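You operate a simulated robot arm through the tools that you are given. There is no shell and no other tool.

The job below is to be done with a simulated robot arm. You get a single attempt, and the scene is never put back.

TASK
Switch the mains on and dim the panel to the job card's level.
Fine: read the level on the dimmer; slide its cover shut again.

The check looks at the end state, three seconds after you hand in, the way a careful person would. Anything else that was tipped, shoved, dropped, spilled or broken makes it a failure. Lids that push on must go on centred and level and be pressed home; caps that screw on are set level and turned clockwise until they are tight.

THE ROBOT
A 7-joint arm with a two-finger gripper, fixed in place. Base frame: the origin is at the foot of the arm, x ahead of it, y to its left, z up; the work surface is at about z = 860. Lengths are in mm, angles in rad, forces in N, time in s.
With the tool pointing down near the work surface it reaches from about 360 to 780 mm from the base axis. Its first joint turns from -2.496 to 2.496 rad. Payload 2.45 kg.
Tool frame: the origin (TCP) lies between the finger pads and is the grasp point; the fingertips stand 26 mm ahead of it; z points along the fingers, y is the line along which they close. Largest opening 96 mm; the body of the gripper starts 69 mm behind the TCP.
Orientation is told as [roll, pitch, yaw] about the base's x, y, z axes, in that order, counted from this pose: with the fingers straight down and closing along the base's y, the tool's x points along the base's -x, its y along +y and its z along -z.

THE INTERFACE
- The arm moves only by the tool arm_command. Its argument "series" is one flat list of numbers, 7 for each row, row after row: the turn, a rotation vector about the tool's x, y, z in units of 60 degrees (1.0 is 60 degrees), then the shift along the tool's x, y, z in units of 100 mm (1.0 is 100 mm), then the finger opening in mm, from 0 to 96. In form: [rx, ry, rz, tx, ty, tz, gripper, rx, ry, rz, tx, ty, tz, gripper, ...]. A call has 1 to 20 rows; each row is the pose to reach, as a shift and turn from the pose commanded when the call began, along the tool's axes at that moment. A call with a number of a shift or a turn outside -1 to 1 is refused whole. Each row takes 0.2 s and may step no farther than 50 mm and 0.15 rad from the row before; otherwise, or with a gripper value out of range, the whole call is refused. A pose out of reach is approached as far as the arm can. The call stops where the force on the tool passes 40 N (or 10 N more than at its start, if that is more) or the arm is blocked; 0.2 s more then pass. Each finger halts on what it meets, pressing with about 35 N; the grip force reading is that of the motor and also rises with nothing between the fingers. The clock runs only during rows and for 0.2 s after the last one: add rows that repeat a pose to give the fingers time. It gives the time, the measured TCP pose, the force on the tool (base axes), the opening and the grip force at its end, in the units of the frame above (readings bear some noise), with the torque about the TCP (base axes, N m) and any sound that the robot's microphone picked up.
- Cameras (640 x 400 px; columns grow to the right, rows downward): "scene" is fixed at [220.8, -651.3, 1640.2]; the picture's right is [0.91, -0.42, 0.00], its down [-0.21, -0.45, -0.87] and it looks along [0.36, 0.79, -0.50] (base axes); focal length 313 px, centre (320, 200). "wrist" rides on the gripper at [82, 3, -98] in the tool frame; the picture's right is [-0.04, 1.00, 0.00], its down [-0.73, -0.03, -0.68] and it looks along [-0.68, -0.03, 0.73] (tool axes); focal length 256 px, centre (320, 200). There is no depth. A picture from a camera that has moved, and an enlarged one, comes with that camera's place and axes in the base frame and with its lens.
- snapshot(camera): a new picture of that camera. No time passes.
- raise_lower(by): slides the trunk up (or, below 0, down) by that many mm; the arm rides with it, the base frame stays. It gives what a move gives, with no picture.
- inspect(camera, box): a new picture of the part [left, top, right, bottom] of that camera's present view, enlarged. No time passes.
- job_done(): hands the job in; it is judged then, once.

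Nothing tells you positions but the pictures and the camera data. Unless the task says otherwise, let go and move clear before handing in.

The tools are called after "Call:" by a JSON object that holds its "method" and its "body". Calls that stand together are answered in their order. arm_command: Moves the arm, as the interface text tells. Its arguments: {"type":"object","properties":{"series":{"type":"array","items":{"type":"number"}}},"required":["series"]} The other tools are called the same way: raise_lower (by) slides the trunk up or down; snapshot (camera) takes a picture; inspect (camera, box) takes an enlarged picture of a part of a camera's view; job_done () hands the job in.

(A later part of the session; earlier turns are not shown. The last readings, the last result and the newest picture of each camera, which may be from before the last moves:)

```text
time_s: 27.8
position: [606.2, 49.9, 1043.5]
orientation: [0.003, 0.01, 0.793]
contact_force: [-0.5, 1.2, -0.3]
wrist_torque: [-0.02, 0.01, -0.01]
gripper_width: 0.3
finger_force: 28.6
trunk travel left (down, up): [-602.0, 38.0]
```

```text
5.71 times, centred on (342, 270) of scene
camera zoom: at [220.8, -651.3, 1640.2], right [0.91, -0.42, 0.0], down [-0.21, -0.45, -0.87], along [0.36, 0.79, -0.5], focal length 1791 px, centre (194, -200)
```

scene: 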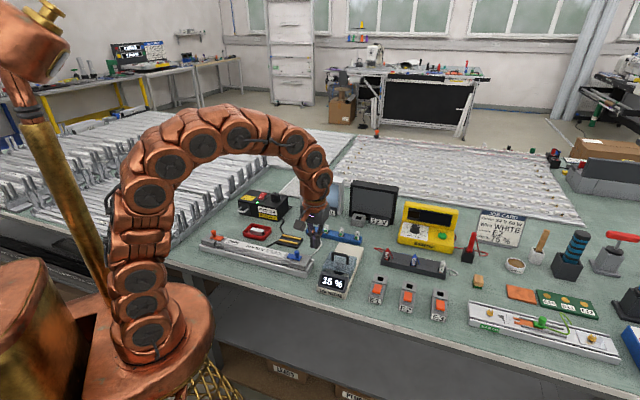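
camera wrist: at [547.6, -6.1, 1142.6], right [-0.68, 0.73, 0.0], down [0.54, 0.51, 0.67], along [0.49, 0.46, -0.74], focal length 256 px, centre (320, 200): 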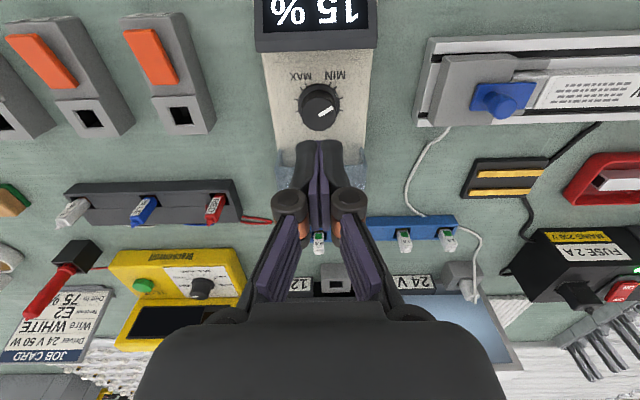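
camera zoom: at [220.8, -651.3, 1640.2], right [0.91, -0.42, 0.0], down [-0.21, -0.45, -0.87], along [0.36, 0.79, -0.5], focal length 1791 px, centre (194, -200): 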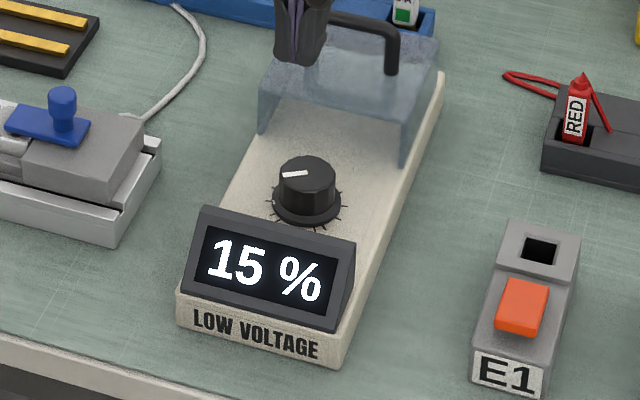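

The base hasn't moved. Next I'll zoom in on the knob to locate it precisely.

Call:
{"method": "inspect", "body": {"camera": "wrist", "box": [270, 60, 370, 140]}}

Call:
{"method": "inspect", "body": {"camera": "scene", "box": [326, 255, 356, 280]}}

```text
5.00 times, centred on (320, 100) of wrist
camera zoom: at [547.6, -6.1, 1142.6], right [-0.68, 0.73, 0.0], down [0.54, 0.51, 0.67], along [0.49, 0.46, -0.74], focal length 1280 px, centre (320, 700)
```

zoom: 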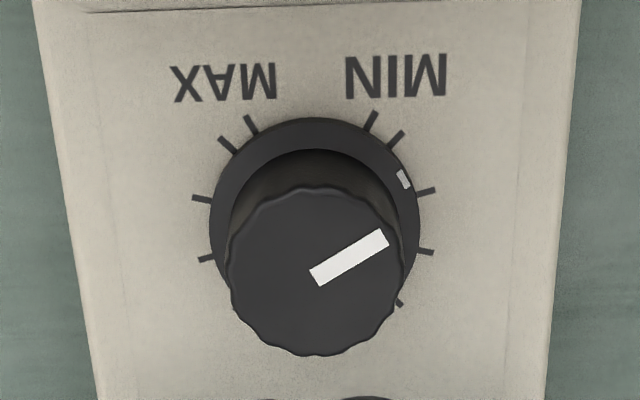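

```text
16.00 times, centred on (341, 268) of scene
camera zoom: at [220.8, -651.3, 1640.2], right [0.91, -0.42, 0.0], down [-0.21, -0.45, -0.87], along [0.36, 0.79, -0.5], focal length 5015 px, centre (-16, -880)
```

zoom: 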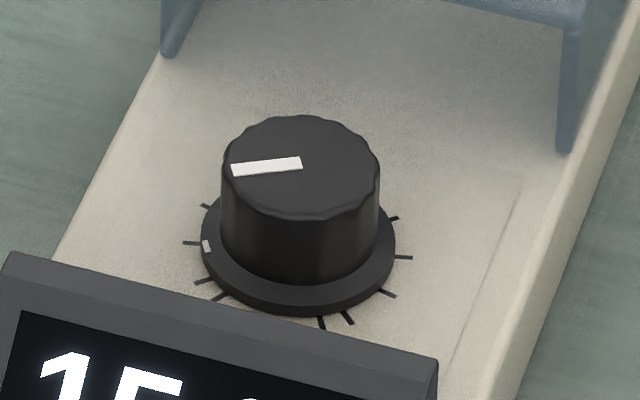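

The knob is about 32 mm across, and its top is near (618, 59, 920). The pointer agrees with 15 %, so I need roughly 180° clockwise. I'll open the fingers to 70 mm and move above the knob to refine the estimate.

Call:
{"method": "arm_command", "body": {"series": [0, 0, 0, -0.08, -0.01, 0, 30, 0, 0, 0, -0.16, -0.02, 0.1, 50, 0, 0, 0, -0.16, -0.02, 0.25, 70, 0, 0, 0, -0.16, -0.02, 0.4, 70, 0, 0, 0, -0.16, -0.02, 0.55, 70]}}

Call:
{"method": "snapshot", "body": {"camera": "wrist"}}

Call:
{"method": "inspect", "body": {"camera": "wrist", "box": [270, 80, 370, 160]}}

Call:
{"method": "inspect", "body": {"camera": "scene", "box": [310, 235, 374, 305]}}

```text
time_s: 29.0
position: [617.8, 59.7, 988.5]
orientation: [0.004, 0.01, 0.792]
contact_force: [0.1, -0.5, 0.6]
wrist_torque: [0.0, 0.0, -0.02]
gripper_width: 69.8
finger_force: 0.1
trunk travel left (down, up): [-602.0, 38.0]
```

```text
taken
camera wrist: at [559.5, 3.4, 1088.2], right [-0.68, 0.73, 0.0], down [0.54, 0.51, 0.67], along [0.49, 0.46, -0.74], focal length 256 px, centre (320, 200)
```

wrist: 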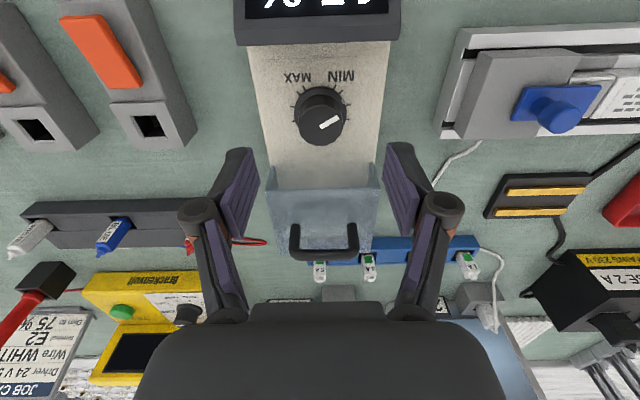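

```text
5.00 times, centred on (320, 120) of wrist
camera zoom: at [559.5, 3.4, 1088.2], right [-0.68, 0.73, 0.0], down [0.54, 0.51, 0.67], along [0.49, 0.46, -0.74], focal length 1280 px, centre (320, 600)
```

zoom: 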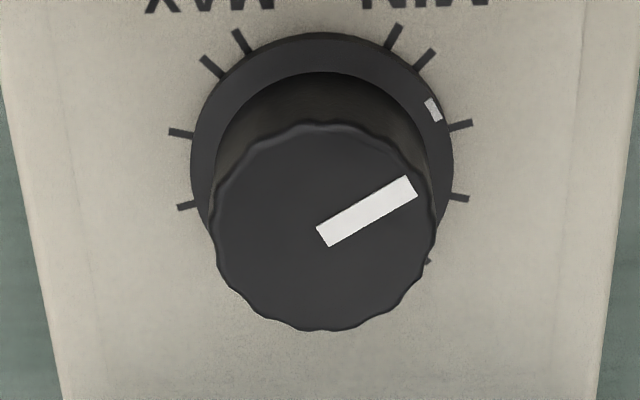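

```text
5.71 times, centred on (342, 270) of scene
camera zoom: at [220.8, -651.3, 1640.2], right [0.91, -0.42, 0.0], down [-0.21, -0.45, -0.87], along [0.36, 0.79, -0.5], focal length 1791 px, centre (194, -200)
```

zoom: 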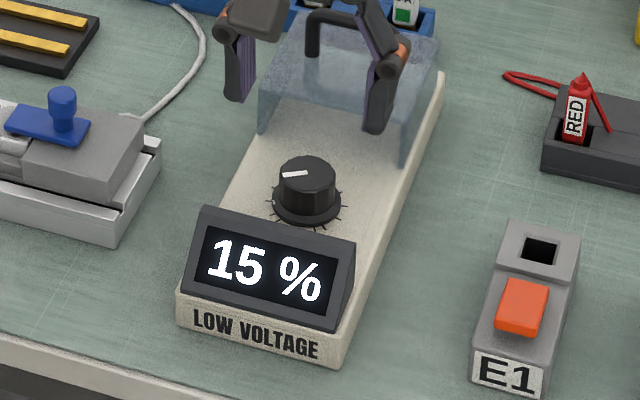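

The refined knob top centre is about (621, 62, 914), which puts the flange near 890. I'll centre on it and pre-rotate 45° counter-clockwise while still above it.

Call:
{"method": "arm_command", "body": {"series": [0.001, -0.003, -0.125, -0.02, -0.005, 0, 60, 0.002, -0.006, -0.25, -0.037, -0.009, 0, 60, 0.004, -0.0095, -0.375, -0.037, -0.009, 0, 60, 0.004, -0.0095, -0.5, -0.037, -0.009, 0, 60, 0.004, -0.0095, -0.625, -0.037, -0.009, 0, 60, 0.004, -0.0095, -0.75, -0.037, -0.009, 0, 60]}}

Call:
{"method": "inspect", "body": {"camera": "scene", "box": [310, 235, 374, 305]}}

Call:
{"method": "snapshot", "body": {"camera": "wrist"}}

```text
time_s: 30.4
position: [620.7, 62.1, 987.8]
orientation: [0.003, -0.003, 1.581]
contact_force: [0.6, -0.2, 0.4]
wrist_torque: [-0.01, 0.02, 0.01]
gripper_width: 60.0
finger_force: 0.1
trunk travel left (down, up): [-602.0, 38.0]
```

```text
5.71 times, centred on (342, 270) of scene
camera zoom: at [220.8, -651.3, 1640.2], right [0.91, -0.42, 0.0], down [-0.21, -0.45, -0.87], along [0.36, 0.79, -0.5], focal length 1791 px, centre (194, -200)
```

zoom: 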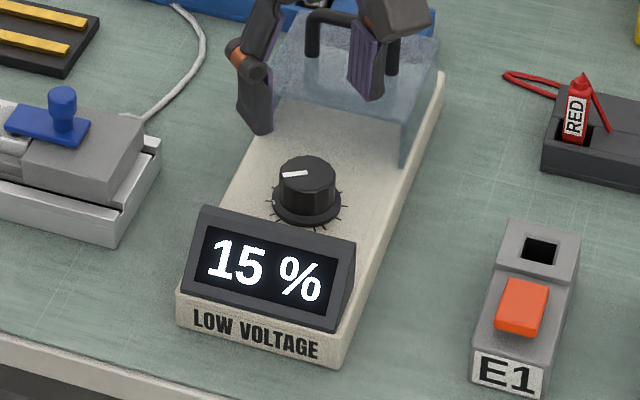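

```text
taken
camera wrist: at [619.3, -20.4, 1086.2], right [-1.0, 0.03, 0.0], down [0.02, 0.73, 0.68], along [0.02, 0.68, -0.73], focal length 256 px, centre (320, 200)
```

wrist: 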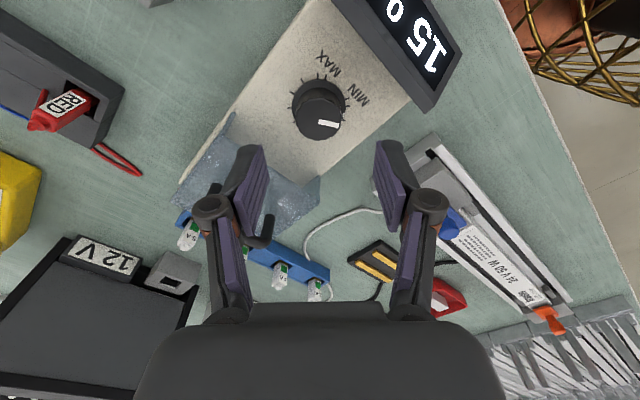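

Call:
{"method": "inspect", "body": {"camera": "wrist", "box": [270, 80, 370, 160]}}

```text
5.00 times, centred on (320, 120) of wrist
camera zoom: at [619.3, -20.4, 1086.2], right [-1.0, 0.03, 0.0], down [0.02, 0.73, 0.68], along [0.02, 0.68, -0.73], focal length 1280 px, centre (320, 600)
```

zoom: 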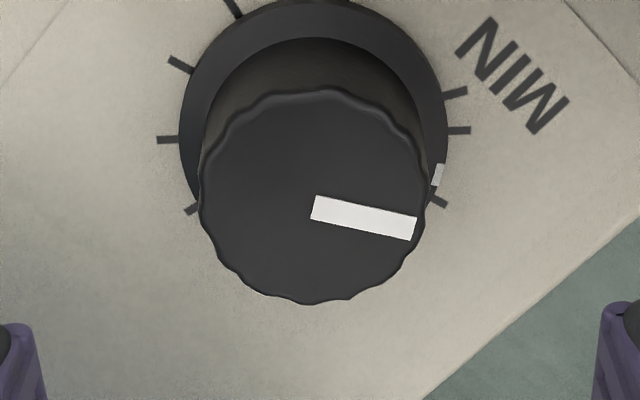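

The two views triangulate well: the knob top centre is at (622.6, 63.2, 910). I'll correct by about 2 mm and lower the fingers around the knob.

Call:
{"method": "arm_command", "body": {"series": [0, 0, 0, -0.011, -0.019, 0.12, 60, 0, 0, 0, -0.011, -0.019, 0.24, 60, 0, 0, 0, -0.011, -0.019, 0.36, 60, 0, 0, 0, -0.011, -0.019, 0.48, 60, 0, 0, 0, -0.011, -0.019, 0.58, 60, 0, 0, 0, -0.011, -0.019, 0.66, 60]}}

Call:
{"method": "snapshot", "body": {"camera": "wrist"}}

Call:
{"method": "inspect", "body": {"camera": "scene", "box": [310, 235, 374, 305]}}

```text
time_s: 31.8
position: [623.2, 63.9, 923.3]
orientation: [0.0, -0.003, 1.576]
contact_force: [0.2, -0.3, -0.2]
wrist_torque: [0.0, 0.01, 0.02]
gripper_width: 60.2
finger_force: 0.1
trunk travel left (down, up): [-602.0, 38.0]
```

```text
taken
camera wrist: at [620.8, -19.5, 1020.2], right [-1.0, 0.03, 0.0], down [0.03, 0.73, 0.68], along [0.02, 0.68, -0.73], focal length 256 px, centre (320, 200)
```

wrist: 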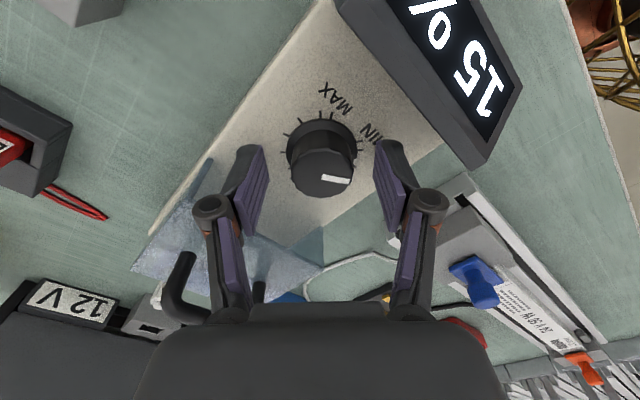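

```text
5.71 times, centred on (342, 270) of scene
camera zoom: at [220.8, -651.3, 1640.2], right [0.91, -0.42, 0.0], down [-0.21, -0.45, -0.87], along [0.36, 0.79, -0.5], focal length 1791 px, centre (194, -200)
```

zoom: 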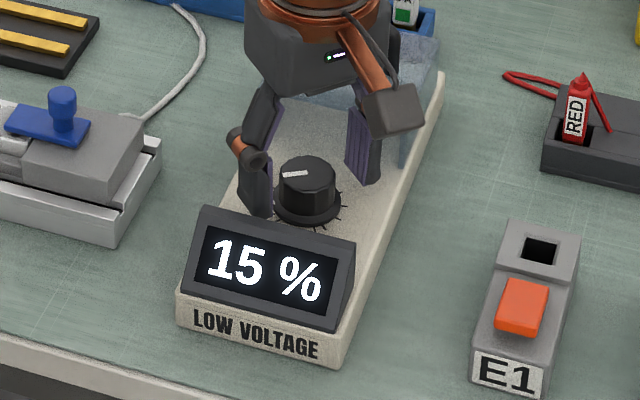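

The fingers straddle the knob cleanly. I'll go 2 mm lower and close on it.

Call:
{"method": "arm_command", "body": {"series": [0, 0, 0, 0, 0, 0.02, 60, 0, 0, 0, 0, 0, 0.02, 45, 0, 0, 0, 0, 0, 0.02, 30, 0, 0, 0, 0, 0, 0.02, 25, 0, 0, 0, 0, 0, 0.02, 25]}}

Call:
{"method": "inspect", "body": {"camera": "wrist", "box": [220, 60, 420, 210]}}

Call:
{"method": "inspect", "body": {"camera": "scene", "box": [310, 235, 374, 305]}}

```text
time_s: 33.0
position: [622.4, 62.3, 919.5]
orientation: [0.005, -0.003, 1.578]
contact_force: [-8.1, -1.4, 0.6]
wrist_torque: [-0.08, 0.34, 0.0]
gripper_width: 33.6
finger_force: 43.9
trunk travel left (down, up): [-602.0, 38.0]
```

```text
2.67 times, centred on (320, 135) of wrist
camera zoom: at [620.1, -19.4, 1018.2], right [-1.0, 0.03, 0.0], down [0.03, 0.73, 0.68], along [0.02, 0.68, -0.73], focal length 683 px, centre (320, 373)
```

zoom: 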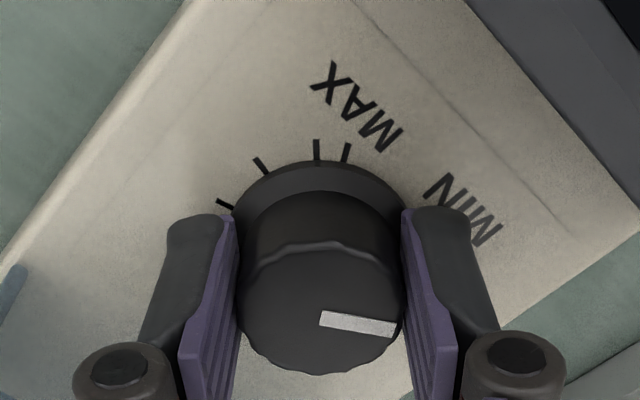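

```text
5.71 times, centred on (342, 270) of scene
camera zoom: at [220.8, -651.3, 1640.2], right [0.91, -0.42, 0.0], down [-0.21, -0.45, -0.87], along [0.36, 0.79, -0.5], focal length 1791 px, centre (194, -200)
```

zoom: 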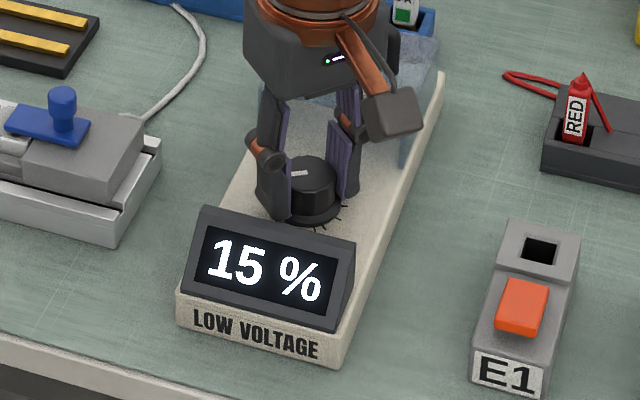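

The knob is gripped at 33.6 mm. I'll turn about 20° clockwise first and check the display.

Call:
{"method": "arm_command", "body": {"series": [0, 0, 0.06, 0, 0.006, 0, 25, 0, 0, 0.12, 0, 0.006, 0, 25, 0, 0, 0.18, 0, 0.006, 0, 25, 0, 0, 0.24, 0, 0.006, 0, 25, 0, 0, 0.3, 0, 0.006, 0, 25]}}

Call:
{"method": "inspect", "body": {"camera": "scene", "box": [310, 235, 374, 305]}}

```text
time_s: 34.2
position: [621.7, 63.7, 919.3]
orientation: [0.004, -0.001, 1.265]
contact_force: [-6.6, -1.7, -6.0]
wrist_torque: [0.76, -0.16, 0.01]
gripper_width: 33.6
finger_force: 45.0
trunk travel left (down, up): [-602.0, 38.0]
```

```text
5.71 times, centred on (342, 270) of scene
camera zoom: at [220.8, -651.3, 1640.2], right [0.91, -0.42, 0.0], down [-0.21, -0.45, -0.87], along [0.36, 0.79, -0.5], focal length 1791 px, centre (194, -200)
```

zoom: 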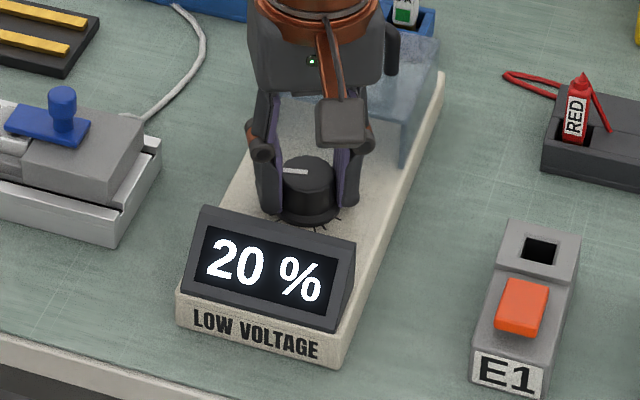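

Clockwise raises the level: about 18° gave 15 → 20 %. I'll continue another 57°.

Call:
{"method": "arm_command", "body": {"series": [0, 0, 0.1, 0, 0, 0, 25, 0, 0, 0.2, 0, 0, 0, 25, 0, 0, 0.3, 0, 0, 0, 25, 0, 0, 0.4, 0, 0, 0, 25, 0, 0, 0.5, 0, 0, 0, 25, 0, 0, 0.6, 0, 0, 0, 25, 0, 0, 0.7, 0, 0, 0, 25, 0, 0, 0.8, 0, 0, 0, 25, 0, 0, 0.9, 0, 0, 0, 25, 0, 0, 0.95, 0, 0, 0, 25]}}

Call:
{"method": "inspect", "body": {"camera": "scene", "box": [310, 235, 374, 305]}}

Call:
{"method": "inspect", "body": {"camera": "wrist", "box": [220, 60, 420, 210]}}

```text
time_s: 36.4
position: [620.9, 62.8, 920.8]
orientation: [0.003, 0.003, 0.271]
contact_force: [-15.7, 2.9, -7.5]
wrist_torque: [0.18, 0.06, -0.01]
gripper_width: 33.5
finger_force: 45.1
trunk travel left (down, up): [-602.0, 38.0]
```

```text
5.71 times, centred on (342, 270) of scene
camera zoom: at [220.8, -651.3, 1640.2], right [0.91, -0.42, 0.0], down [-0.21, -0.45, -0.87], along [0.36, 0.79, -0.5], focal length 1791 px, centre (194, -200)
```

zoom: 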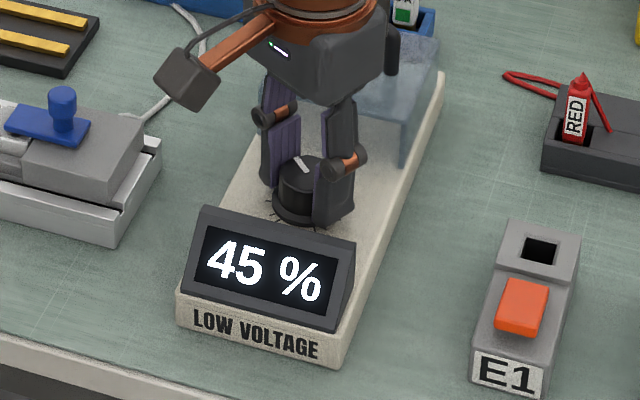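

```text
2.67 times, centred on (320, 135) of wrist
camera zoom: at [542.4, 44.4, 1018.7], right [-0.23, 0.97, 0.0], down [0.72, 0.16, 0.68], along [0.66, 0.16, -0.74], focal length 683 px, centre (320, 373)
```

zoom: 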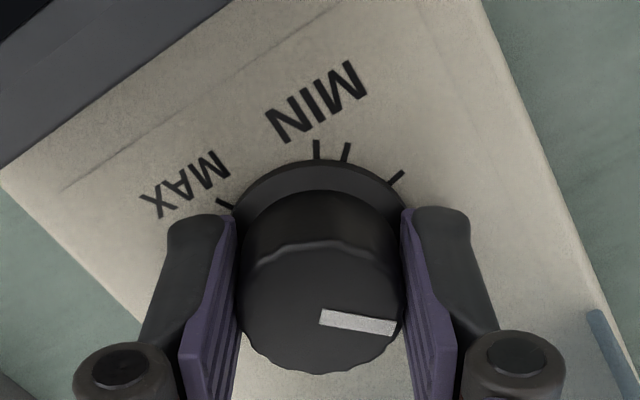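

The level is at 45 % after 75° of turning, so about 87° remains. I'll release here, where there's clearance, rotate back counter-clockwise and regrip.

Call:
{"method": "arm_command", "body": {"series": [0, 0, 0, 0, 0, 0, 50, 0, 0, 0, 0, 0, 0, 50, 0, 0, 0, 0, 0, 0, 50]}}

Call:
{"method": "inspect", "body": {"camera": "scene", "box": [310, 235, 374, 305]}}

Call:
{"method": "inspect", "body": {"camera": "wrist", "box": [220, 60, 420, 210]}}

```text
time_s: 37.2
position: [622.4, 63.9, 920.3]
orientation: [0.004, 0.002, 0.271]
contact_force: [-0.9, 0.6, -1.5]
wrist_torque: [0.0, 0.01, -0.01]
gripper_width: 50.0
finger_force: 0.1
trunk travel left (down, up): [-602.0, 38.0]
```

```text
5.71 times, centred on (342, 270) of scene
camera zoom: at [220.8, -651.3, 1640.2], right [0.91, -0.42, 0.0], down [-0.21, -0.45, -0.87], along [0.36, 0.79, -0.5], focal length 1791 px, centre (194, -200)
```

zoom: 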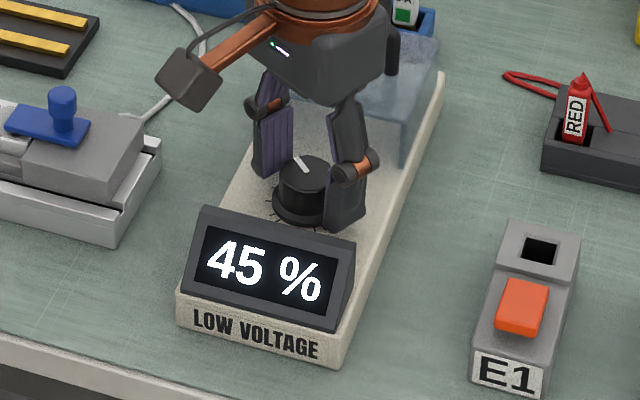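

```text
2.67 times, centred on (320, 135) of wrist
camera zoom: at [543.2, 44.0, 1018.6], right [-0.23, 0.97, 0.0], down [0.72, 0.17, 0.68], along [0.66, 0.16, -0.74], focal length 683 px, centre (320, 373)
```

zoom: 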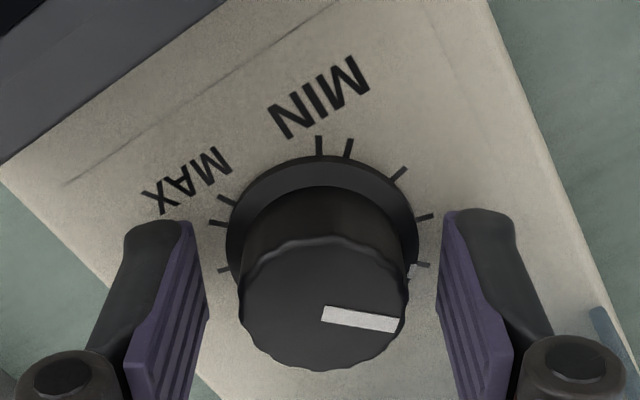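

Call:
{"method": "arm_command", "body": {"series": [0, 0, 0, 0.021, -0.004, 0, 50, 0, 0, -0.12, 0.021, -0.004, 0, 50, 0, 0, -0.24, 0.021, -0.004, 0, 50, 0, 0, -0.36, 0.021, -0.004, 0, 50, 0, 0, -0.48, 0.021, -0.004, 0, 50, 0, 0, -0.6, 0.021, -0.004, 0, 50, 0, 0, -0.72, 0.021, -0.004, 0, 50, 0, 0, -0.84, 0.021, -0.004, 0, 50, 0, 0, -0.95, 0.021, -0.004, 0, 50]}}

Call:
{"method": "arm_command", "body": {"series": [0, 0, -0.1, 0, 0, 0, 50, 0, 0, -0.2, 0, 0, 0, 50, 0, 0, -0.3, 0, 0, 0, 50, 0, 0, -0.3, 0, 0, 0, 50]}}

Call:
{"method": "inspect", "body": {"camera": "wrist", "box": [220, 60, 420, 210]}}

Call:
{"method": "inspect", "body": {"camera": "scene", "box": [310, 235, 374, 305]}}

```text
time_s: 39.2
position: [619.5, 63.0, 920.3]
orientation: [0.003, -0.001, 1.268]
contact_force: [0.7, -0.3, 0.4]
wrist_torque: [0.01, -0.05, 0.0]
gripper_width: 49.9
finger_force: 0.0
trunk travel left (down, up): [-602.0, 38.0]
```

```text
time_s: 40.2
position: [620.0, 62.9, 920.5]
orientation: [0.003, -0.002, 1.579]
contact_force: [0.4, 0.6, -0.3]
wrist_torque: [0.02, -0.03, 0.04]
gripper_width: 50.1
finger_force: 0.0
trunk travel left (down, up): [-602.0, 38.0]
```

```text
2.67 times, centred on (320, 135) of wrist
camera zoom: at [618.0, -20.1, 1018.4], right [-1.0, 0.03, 0.0], down [0.02, 0.73, 0.68], along [0.02, 0.68, -0.73], focal length 683 px, centre (320, 373)
```

zoom: 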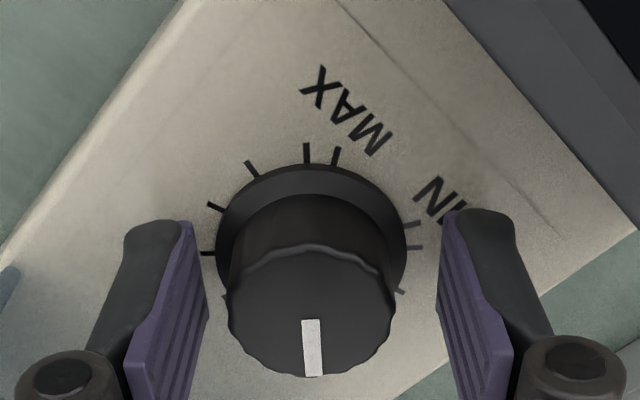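

```text
5.71 times, centred on (342, 270) of scene
camera zoom: at [220.8, -651.3, 1640.2], right [0.91, -0.42, 0.0], down [-0.21, -0.45, -0.87], along [0.36, 0.79, -0.5], focal length 1791 px, centre (194, -200)
```

zoom: 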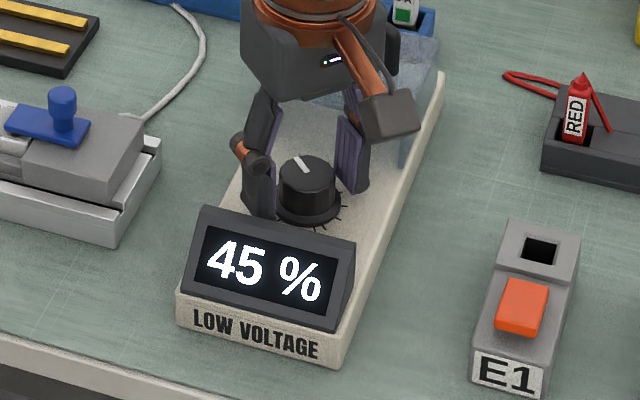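

The level held at 45 %. I'll recentre by 1.8 mm, regrip and turn 55° clockwise.

Call:
{"method": "arm_command", "body": {"series": [0, 0, 0, 0, -0.018, 0, 50, 0, 0, 0, 0, -0.018, 0, 30, 0, 0, 0, 0, -0.018, 0, 25, 0, 0, 0, 0, -0.018, 0, 25]}}

Call:
{"method": "arm_command", "body": {"series": [0, 0, 0.1, 0, 0, 0, 25, 0, 0, 0.2, 0, 0, 0, 25, 0, 0, 0.3, 0, 0, 0, 25, 0, 0, 0.4, 0, 0, 0, 25, 0, 0, 0.5, 0, 0, 0, 25, 0, 0, 0.6, 0, 0, 0, 25, 0, 0, 0.7, 0, 0, 0, 25, 0, 0, 0.8, 0, 0, 0, 25, 0, 0, 0.9, 0, 0, 0, 25, 0, 0, 0.95, 0, 0, 0, 25]}}

Call:
{"method": "inspect", "body": {"camera": "scene", "box": [310, 235, 374, 305]}}

```text
time_s: 41.2
position: [623.0, 62.8, 919.8]
orientation: [0.002, -0.003, 1.578]
contact_force: [3.6, 0.6, 0.9]
wrist_torque: [-0.09, -0.09, 0.03]
gripper_width: 33.8
finger_force: 44.3
trunk travel left (down, up): [-602.0, 38.0]
```

```text
time_s: 43.4
position: [621.2, 63.6, 921.0]
orientation: [0.004, 0.001, 0.583]
contact_force: [-13.3, 6.0, 3.3]
wrist_torque: [0.2, 0.29, 0.02]
gripper_width: 33.5
finger_force: 45.1
trunk travel left (down, up): [-602.0, 38.0]
```

```text
5.71 times, centred on (342, 270) of scene
camera zoom: at [220.8, -651.3, 1640.2], right [0.91, -0.42, 0.0], down [-0.21, -0.45, -0.87], along [0.36, 0.79, -0.5], focal length 1791 px, centre (194, -200)
```

zoom: 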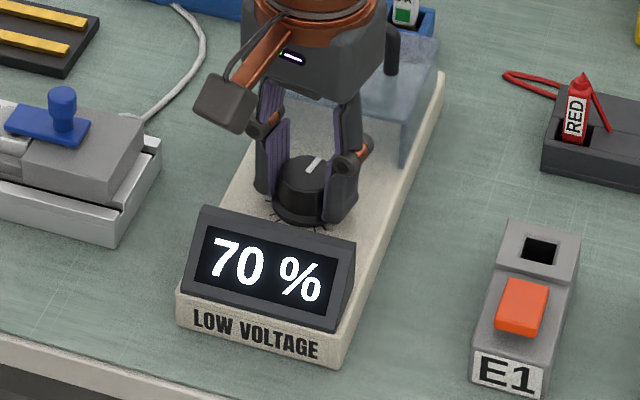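

The level is at 70 %. I'll step in small increments and watch for 75 %.

Call:
{"method": "arm_command", "body": {"series": [0, 0, 0.035, 0, 0, 0, 25, 0, 0, 0.07, 0, 0, 0, 25]}}

Call:
{"method": "inspect", "body": {"camera": "scene", "box": [325, 255, 365, 300]}}

```text
time_s: 44.0
position: [620.8, 63.4, 920.6]
orientation: [0.003, 0.003, 0.509]
contact_force: [-15.8, 11.4, 0.9]
wrist_torque: [0.43, 0.2, 0.03]
gripper_width: 33.6
finger_force: 44.3
trunk travel left (down, up): [-602.0, 38.0]
```

```text
8.89 times, centred on (345, 278) of scene
camera zoom: at [220.8, -651.3, 1640.2], right [0.91, -0.42, 0.0], down [-0.21, -0.45, -0.87], along [0.36, 0.79, -0.5], focal length 2786 px, centre (98, -489)
```

zoom: 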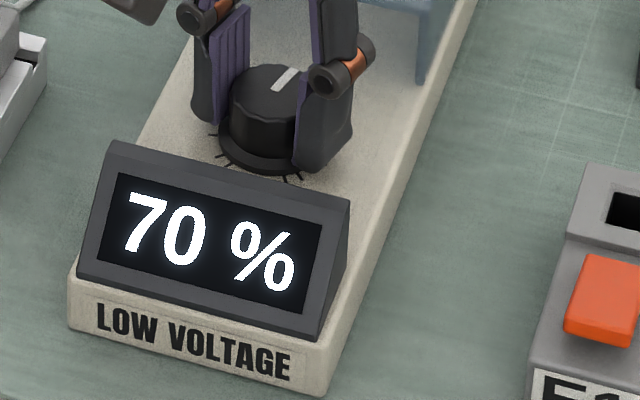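

Call:
{"method": "arm_command", "body": {"series": [0, 0, 0.0, 0.006, 0.015, 0, 25, 0, 0, 0.03, 0.006, 0.015, 0, 25, 0, 0, 0.06, 0.006, 0.015, 0, 25]}}

Call:
{"method": "inspect", "body": {"camera": "scene", "box": [325, 255, 365, 300]}}

```text
time_s: 44.8
position: [620.9, 63.0, 920.9]
orientation: [0.001, 0.002, 0.448]
contact_force: [-8.1, 5.1, -0.2]
wrist_torque: [-0.05, 0.16, 0.03]
gripper_width: 33.7
finger_force: 45.3
trunk travel left (down, up): [-602.0, 38.0]
```

```text
8.89 times, centred on (345, 278) of scene
camera zoom: at [220.8, -651.3, 1640.2], right [0.91, -0.42, 0.0], down [-0.21, -0.45, -0.87], along [0.36, 0.79, -0.5], focal length 2786 px, centre (98, -489)
```

zoom: 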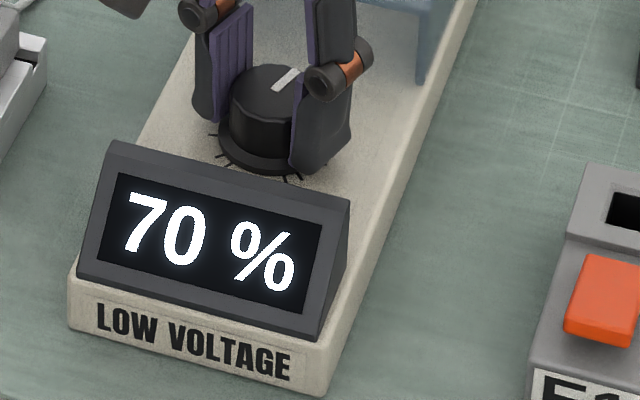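

Call:
{"method": "arm_command", "body": {"series": [0, 0, 0.03, 0.003, 0.005, 0, 25, 0, 0, 0.06, 0.003, 0.005, 0, 25]}}

Call:
{"method": "inspect", "body": {"camera": "scene", "box": [325, 255, 365, 300]}}

```text
time_s: 45.4
position: [620.0, 63.7, 920.0]
orientation: [0.003, 0.001, 0.383]
contact_force: [-1.1, 1.6, 1.8]
wrist_torque: [-0.26, 0.35, 0.01]
gripper_width: 33.4
finger_force: 45.1
trunk travel left (down, up): [-602.0, 38.0]
```

```text
8.89 times, centred on (345, 278) of scene
camera zoom: at [220.8, -651.3, 1640.2], right [0.91, -0.42, 0.0], down [-0.21, -0.45, -0.87], along [0.36, 0.79, -0.5], focal length 2786 px, centre (98, -489)
```

zoom: 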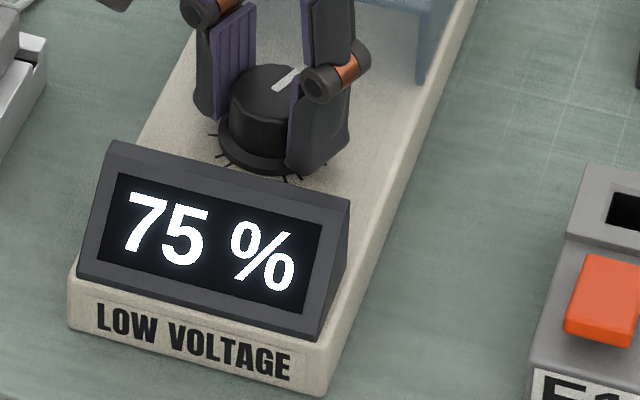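

It reads 75 % now, but we're near the lower edge of that step. I'll find where 80 % begins so I can centre the knob within the 75 % range.

Call:
{"method": "arm_command", "body": {"series": [0, 0, 0.03, 0, 0, 0, 25, 0, 0, 0.06, 0, 0, 0, 25]}}

Call:
{"method": "inspect", "body": {"camera": "scene", "box": [325, 255, 365, 300]}}

Call:
{"method": "arm_command", "body": {"series": [0, 0, 0.03, 0, 0, 0, 25, 0, 0, 0.06, 0, 0, 0, 25]}}

Call:
{"method": "inspect", "body": {"camera": "scene", "box": [325, 255, 365, 300]}}

```text
time_s: 46.0
position: [620.5, 63.1, 921.0]
orientation: [0.002, 0.0, 0.321]
contact_force: [1.7, -2.3, 1.3]
wrist_torque: [-0.05, -0.46, 0.0]
gripper_width: 33.3
finger_force: 45.7
trunk travel left (down, up): [-602.0, 38.0]
```

```text
8.89 times, centred on (345, 278) of scene
camera zoom: at [220.8, -651.3, 1640.2], right [0.91, -0.42, 0.0], down [-0.21, -0.45, -0.87], along [0.36, 0.79, -0.5], focal length 2786 px, centre (98, -489)
```

zoom: 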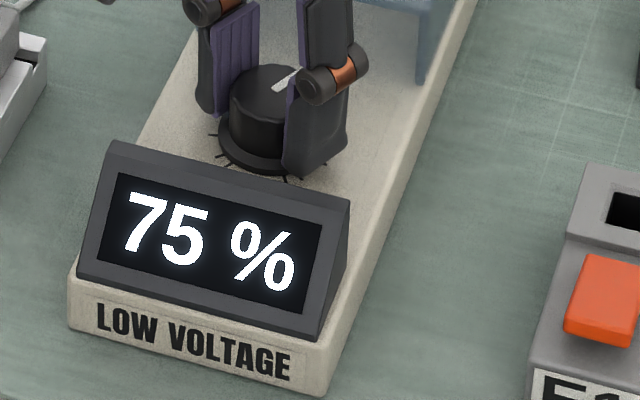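

```text
time_s: 46.6
position: [620.8, 63.3, 920.2]
orientation: [0.002, 0.001, 0.26]
contact_force: [5.2, -3.1, 1.9]
wrist_torque: [0.09, -0.57, -0.02]
gripper_width: 33.8
finger_force: 44.5
trunk travel left (down, up): [-602.0, 38.0]
```

```text
8.89 times, centred on (345, 278) of scene
camera zoom: at [220.8, -651.3, 1640.2], right [0.91, -0.42, 0.0], down [-0.21, -0.45, -0.87], along [0.36, 0.79, -0.5], focal length 2786 px, centre (98, -489)
```

zoom: 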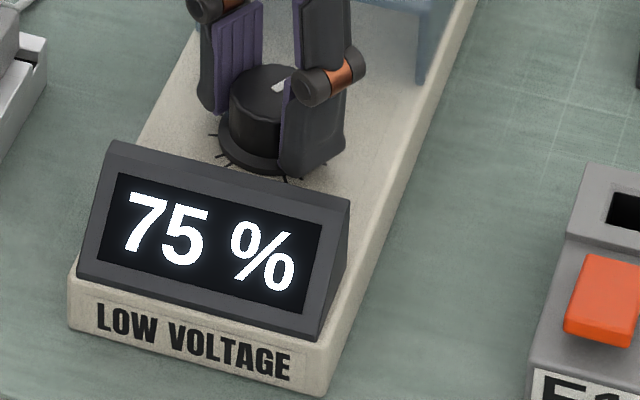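

Call:
{"method": "arm_command", "body": {"series": [0, 0, 0.03, -0.003, 0, 0, 25, 0, 0, 0.05, -0.003, 0, 0, 25]}}

Call:
{"method": "inspect", "body": {"camera": "scene", "box": [325, 255, 365, 300]}}

```text
time_s: 47.2
position: [620.7, 62.6, 919.5]
orientation: [0.003, 0.003, 0.207]
contact_force: [4.9, -2.8, 5.5]
wrist_torque: [0.08, -0.6, -0.04]
gripper_width: 33.7
finger_force: 45.0
trunk travel left (down, up): [-602.0, 38.0]
```

```text
8.89 times, centred on (345, 278) of scene
camera zoom: at [220.8, -651.3, 1640.2], right [0.91, -0.42, 0.0], down [-0.21, -0.45, -0.87], along [0.36, 0.79, -0.5], focal length 2786 px, centre (98, -489)
```

zoom: 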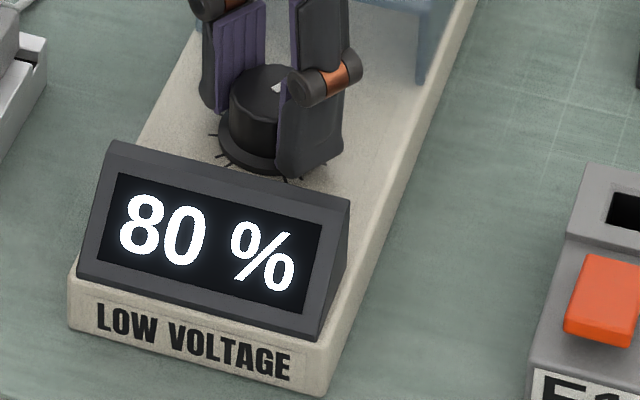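

80 % starts at yaw ≈ 0.23 and 75 % at ≈ 0.415, so the centre is about 0.325. I'll turn back counter-clockwise to there.

Call:
{"method": "arm_command", "body": {"series": [0, 0, -0.03, 0.002, 0, 0, 25, 0, 0, -0.06, 0.003, 0, 0, 25, 0, 0, -0.09, 0.003, 0, 0, 25, 0, 0, -0.113, 0.003, 0, 0, 25]}}

Call:
{"method": "inspect", "body": {"camera": "scene", "box": [325, 255, 365, 300]}}

```text
time_s: 48.2
position: [622.1, 63.4, 921.2]
orientation: [0.004, 0.002, 0.325]
contact_force: [11.0, -4.5, 5.6]
wrist_torque: [-0.15, -0.31, -0.01]
gripper_width: 33.5
finger_force: 45.3
trunk travel left (down, up): [-602.0, 38.0]
```

```text
8.89 times, centred on (345, 278) of scene
camera zoom: at [220.8, -651.3, 1640.2], right [0.91, -0.42, 0.0], down [-0.21, -0.45, -0.87], along [0.36, 0.79, -0.5], focal length 2786 px, centre (98, -489)
```

zoom: 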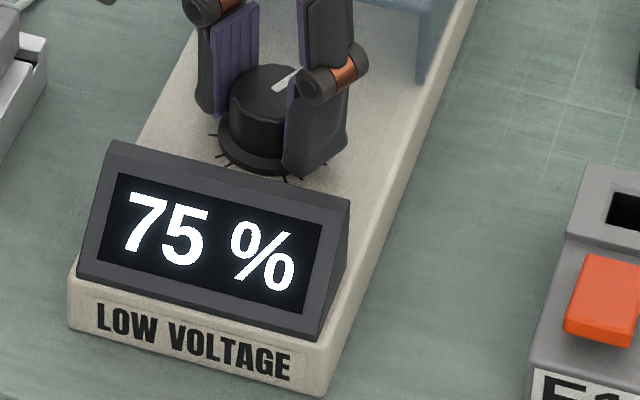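

It's centred on 75 %. I'll relieve the side load and release the knob.

Call:
{"method": "arm_command", "body": {"series": [0, 0, 0, -0.01, -0.008, 0, 25, 0, 0, 0, -0.01, -0.008, 0, 25, 0, 0, 0, -0.01, -0.008, 0, 40, 0, 0, 0, -0.01, -0.008, 0, 50, 0, 0, 0, -0.01, -0.008, 0, 50]}}

Call:
{"method": "inspect", "body": {"camera": "scene", "box": [325, 255, 365, 300]}}

Call:
{"method": "snapshot", "body": {"camera": "wrist"}}

```text
time_s: 49.4
position: [621.9, 63.8, 920.5]
orientation: [0.002, 0.001, 0.323]
contact_force: [0.0, 0.0, -0.8]
wrist_torque: [-0.01, -0.03, 0.03]
gripper_width: 50.1
finger_force: 0.0
trunk travel left (down, up): [-602.0, 38.0]
```

```text
8.89 times, centred on (345, 278) of scene
camera zoom: at [220.8, -651.3, 1640.2], right [0.91, -0.42, 0.0], down [-0.21, -0.45, -0.87], along [0.36, 0.79, -0.5], focal length 2786 px, centre (98, -489)
```

zoom: 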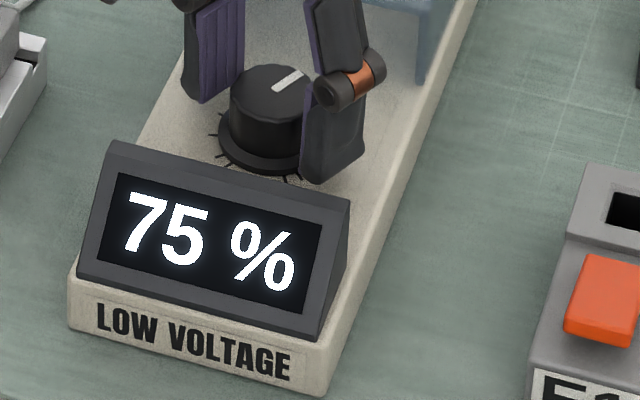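

```text
taken
camera wrist: at [543.4, 39.8, 1018.7], right [-0.28, 0.96, 0.0], down [0.71, 0.2, 0.68], along [0.65, 0.19, -0.74], focal length 256 px, centre (320, 200)
```

wrist: 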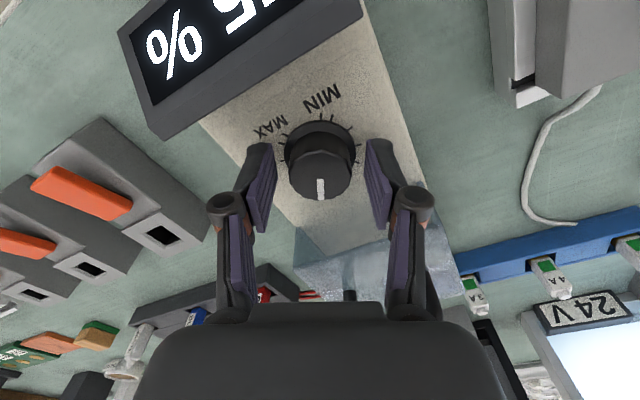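

75 % holds after release. I'll rise straight up, rotate back to the slide-axis yaw, close the fingers and look at the handle.

Call:
{"method": "arm_command", "body": {"series": [0, 0, 0, 0, 0, -0.15, 50, 0, 0, 0, 0, 0, -0.35, 50, 0, 0, 0, 0, 0, -0.55, 50, 0, 0, 0, 0, 0, -0.75, 50, 0, 0, 0, 0, 0, -0.95, 50]}}

Call:
{"method": "arm_command", "body": {"series": [0, 0, -0.12, 0.1, 0, -0.05, 30, 0, 0, -0.24, 0.1, 0, -0.1, 0, 0, 0, -0.36, 0.1, 0, -0.1, 0, 0, 0, -0.45, 0.1, 0, -0.1, 0, 0, 0, -0.45, 0.1, 0, -0.1, 0]}}

Call:
{"method": "snapshot", "body": {"camera": "wrist"}}

Call:
{"method": "inspect", "body": {"camera": "scene", "box": [310, 225, 374, 305]}}

```text
time_s: 50.6
position: [622.6, 63.3, 1014.9]
orientation: [0.005, 0.006, 0.327]
contact_force: [0.1, 0.2, 0.0]
wrist_torque: [0.02, 0.06, 0.02]
gripper_width: 49.9
finger_force: 0.1
trunk travel left (down, up): [-602.0, 38.0]
```

```text
time_s: 51.8
position: [612.8, 59.8, 1026.6]
orientation: [0.005, 0.0, 0.798]
contact_force: [-0.7, -0.2, 0.9]
wrist_torque: [-0.02, 0.02, 0.03]
gripper_width: 0.0
finger_force: 28.5
trunk travel left (down, up): [-602.0, 38.0]
```

```text
taken
camera wrist: at [553.4, 2.9, 1123.7], right [-0.69, 0.73, 0.0], down [0.54, 0.5, 0.68], along [0.49, 0.47, -0.73], focal length 256 px, centre (320, 200)
```

wrist: 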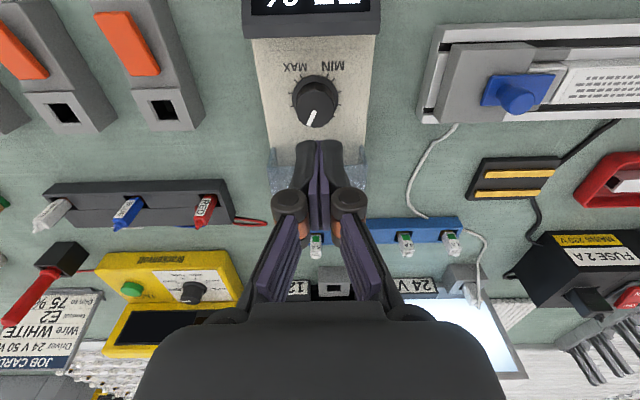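

```text
5.00 times, centred on (342, 265) of scene
camera zoom: at [220.8, -651.3, 1640.2], right [0.91, -0.42, 0.0], down [-0.21, -0.45, -0.87], along [0.36, 0.79, -0.5], focal length 1567 px, centre (210, -125)
```

zoom: 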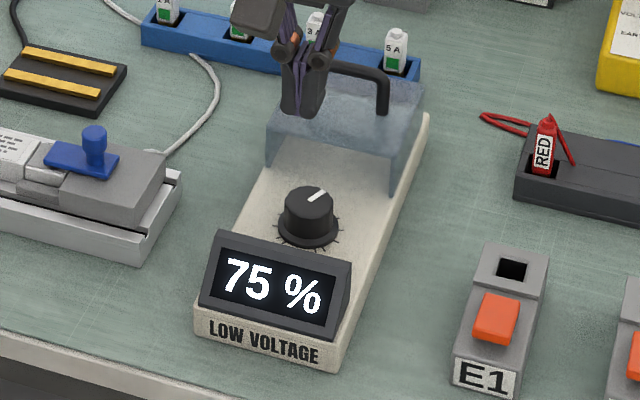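

The display shows 75 %. Now I'll fly over the handle to its far side with the fingers closed, keeping the tips above 990.

Call:
{"method": "arm_command", "body": {"series": [0, 0, 0, -0.15, 0, 0, 0, 0, 0, 0, -0.3, -0.005, 0, 0, 0, 0, 0, -0.48, -0.01, 0, 0, 0, 0, 0, -0.65, -0.015, 0, 0]}}

Call:
{"method": "arm_command", "body": {"series": [0, 0, 0, -0.2, 0, 0, 0, 0, 0, 0, -0.4, -0.01, 0, 0, 0, 0, 0, -0.61, -0.015, 0, 0, 0, 0, 0, -0.61, -0.015, 0.15, 0]}}

Call:
{"method": "snapshot", "body": {"camera": "wrist"}}

Call:
{"method": "inspect", "body": {"camera": "scene", "box": [310, 205, 390, 295]}}

```text
time_s: 52.8
position: [658.8, 105.2, 1025.1]
orientation: [0.004, -0.001, 0.795]
contact_force: [-0.6, -0.2, 1.0]
wrist_torque: [-0.02, 0.0, 0.0]
gripper_width: 0.0
finger_force: 28.5
trunk travel left (down, up): [-602.0, 38.0]
```

```text
time_s: 53.8
position: [702.8, 148.2, 1010.8]
orientation: [0.005, 0.0, 0.796]
contact_force: [-0.4, 0.5, 0.0]
wrist_torque: [-0.02, -0.01, 0.0]
gripper_width: 0.1
finger_force: 28.6
trunk travel left (down, up): [-602.0, 38.0]
```

```text
taken
camera wrist: at [643.6, 91.2, 1108.9], right [-0.69, 0.73, 0.0], down [0.54, 0.5, 0.68], along [0.49, 0.47, -0.73], focal length 256 px, centre (320, 200)
```

wrist: 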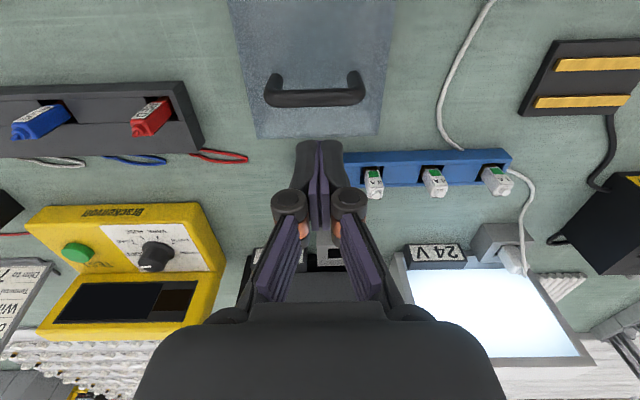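

```text
4.44 times, centred on (350, 250) of scene
camera zoom: at [220.8, -651.3, 1640.2], right [0.91, -0.42, 0.0], down [-0.21, -0.45, -0.87], along [0.36, 0.79, -0.5], focal length 1393 px, centre (187, -22)
```

zoom: 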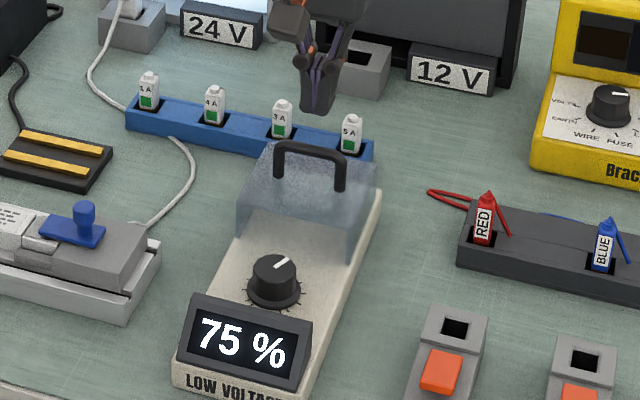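

The handle bar is about 5 mm in front of the fingers. I'll add 3 mm of margin and descend to bar height.

Call:
{"method": "arm_command", "body": {"series": [0, 0, 0, -0.03, 0, 0.0, 0, 0, 0, 0, -0.03, 0, 0.12, 0, 0, 0, 0, -0.03, 0, 0.24, 0, 0, 0, 0, -0.03, 0, 0.36, 0, 0, 0, 0, -0.03, 0, 0.46, 0]}}

Call:
{"method": "inspect", "body": {"camera": "wrist", "box": [220, 0, 420, 150]}}

Call:
{"method": "inspect", "body": {"camera": "scene", "box": [310, 205, 390, 295]}}

```text
time_s: 55.0
position: [705.1, 150.0, 966.2]
orientation: [0.003, 0.0, 0.795]
contact_force: [-0.5, -0.6, 0.4]
wrist_torque: [0.0, -0.01, -0.02]
gripper_width: 0.1
finger_force: 28.3
trunk travel left (down, up): [-602.0, 38.0]
```

```text
2.67 times, centred on (320, 75) of wrist
camera zoom: at [646.0, 93.5, 1063.2], right [-0.69, 0.73, 0.0], down [0.54, 0.5, 0.68], along [0.49, 0.47, -0.73], focal length 683 px, centre (320, 533)
```

zoom: 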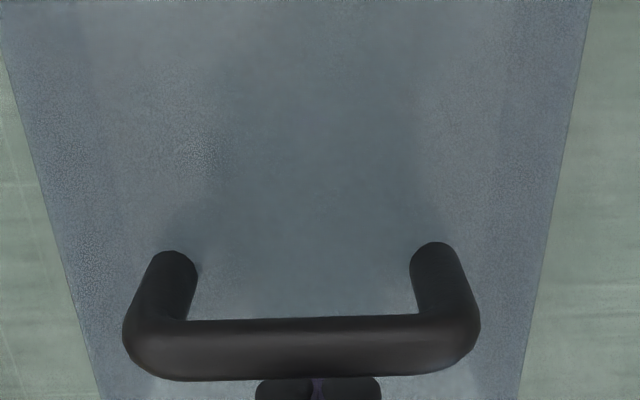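

```text
4.44 times, centred on (350, 250) of scene
camera zoom: at [220.8, -651.3, 1640.2], right [0.91, -0.42, 0.0], down [-0.21, -0.45, -0.87], along [0.36, 0.79, -0.5], focal length 1393 px, centre (187, -22)
```

zoom: 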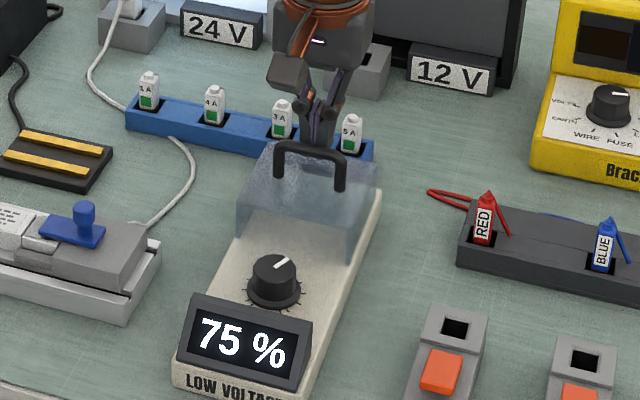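

The fingers are behind the bar without contact. I'll now pull the cover shut along the axis, quickly at first and then gently near the end.

Call:
{"method": "arm_command", "body": {"series": [0, 0, 0, 0.05, 0, 0, 0, 0, 0, 0, 0.1, 0, 0, 0, 0, 0, 0, 0.2, 0, 0, 0, 0, 0, 0, 0.3, 0, 0, 0, 0, 0, 0, 0.4, 0, 0, 0, 0, 0, 0, 0.5, 0, 0, 0, 0, 0, 0, 0.6, 0, 0, 0, 0, 0, 0, 0.7, 0, 0, 0, 0, 0, 0, 0.8, 0, 0, 0, 0, 0, 0, 0.88, 0, 0, 0]}}

Call:
{"method": "inspect", "body": {"camera": "scene", "box": [310, 235, 374, 305]}}

Call:
{"method": "inspect", "body": {"camera": "wrist", "box": [220, 0, 420, 150]}}

```text
time_s: 57.2
position: [642.9, 86.3, 965.5]
orientation: [0.004, 0.002, 0.796]
contact_force: [-0.1, 0.0, 0.0]
wrist_torque: [0.03, 0.03, -0.01]
gripper_width: 0.0
finger_force: 28.5
trunk travel left (down, up): [-602.0, 38.0]
```

```text
5.71 times, centred on (342, 270) of scene
camera zoom: at [220.8, -651.3, 1640.2], right [0.91, -0.42, 0.0], down [-0.21, -0.45, -0.87], along [0.36, 0.79, -0.5], focal length 1791 px, centre (194, -200)
```

zoom: 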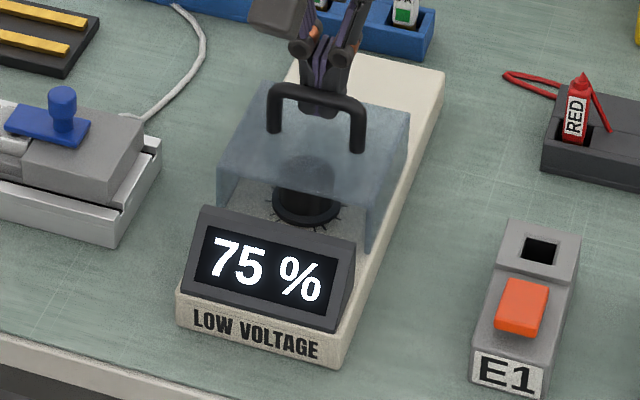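

```text
2.67 times, centred on (320, 75) of wrist
camera zoom: at [584.2, 29.9, 1063.3], right [-0.69, 0.73, 0.0], down [0.54, 0.5, 0.68], along [0.49, 0.47, -0.73], focal length 683 px, centre (320, 533)
```

zoom: 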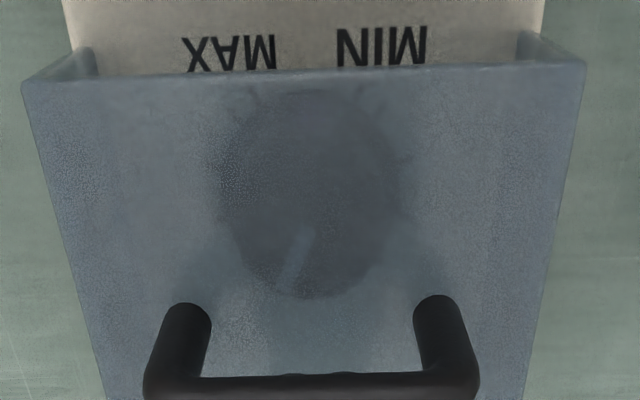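

About 15 mm remains. I'll pull on in small steps and watch for the stop.

Call:
{"method": "arm_command", "body": {"series": [0, 0, 0, 0.04, 0, 0, 0, 0, 0, 0, 0.08, 0, 0, 0, 0, 0, 0, 0.1, 0, 0, 0, 0, 0, 0, 0.12, 0, 0, 0]}}

Call:
{"method": "inspect", "body": {"camera": "scene", "box": [310, 235, 374, 305]}}

```text
time_s: 58.2
position: [634.9, 78.4, 963.6]
orientation: [0.007, -0.001, 0.796]
contact_force: [0.3, -0.5, 0.0]
wrist_torque: [0.03, -0.01, -0.01]
gripper_width: 0.1
finger_force: 27.8
trunk travel left (down, up): [-602.0, 38.0]
```

```text
5.71 times, centred on (342, 270) of scene
camera zoom: at [220.8, -651.3, 1640.2], right [0.91, -0.42, 0.0], down [-0.21, -0.45, -0.87], along [0.36, 0.79, -0.5], focal length 1791 px, centre (194, -200)
```

zoom: 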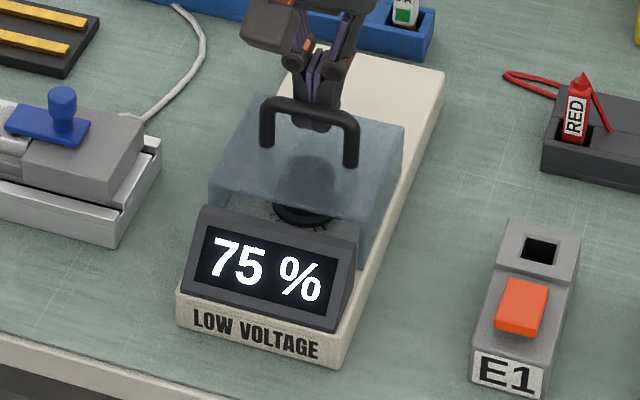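

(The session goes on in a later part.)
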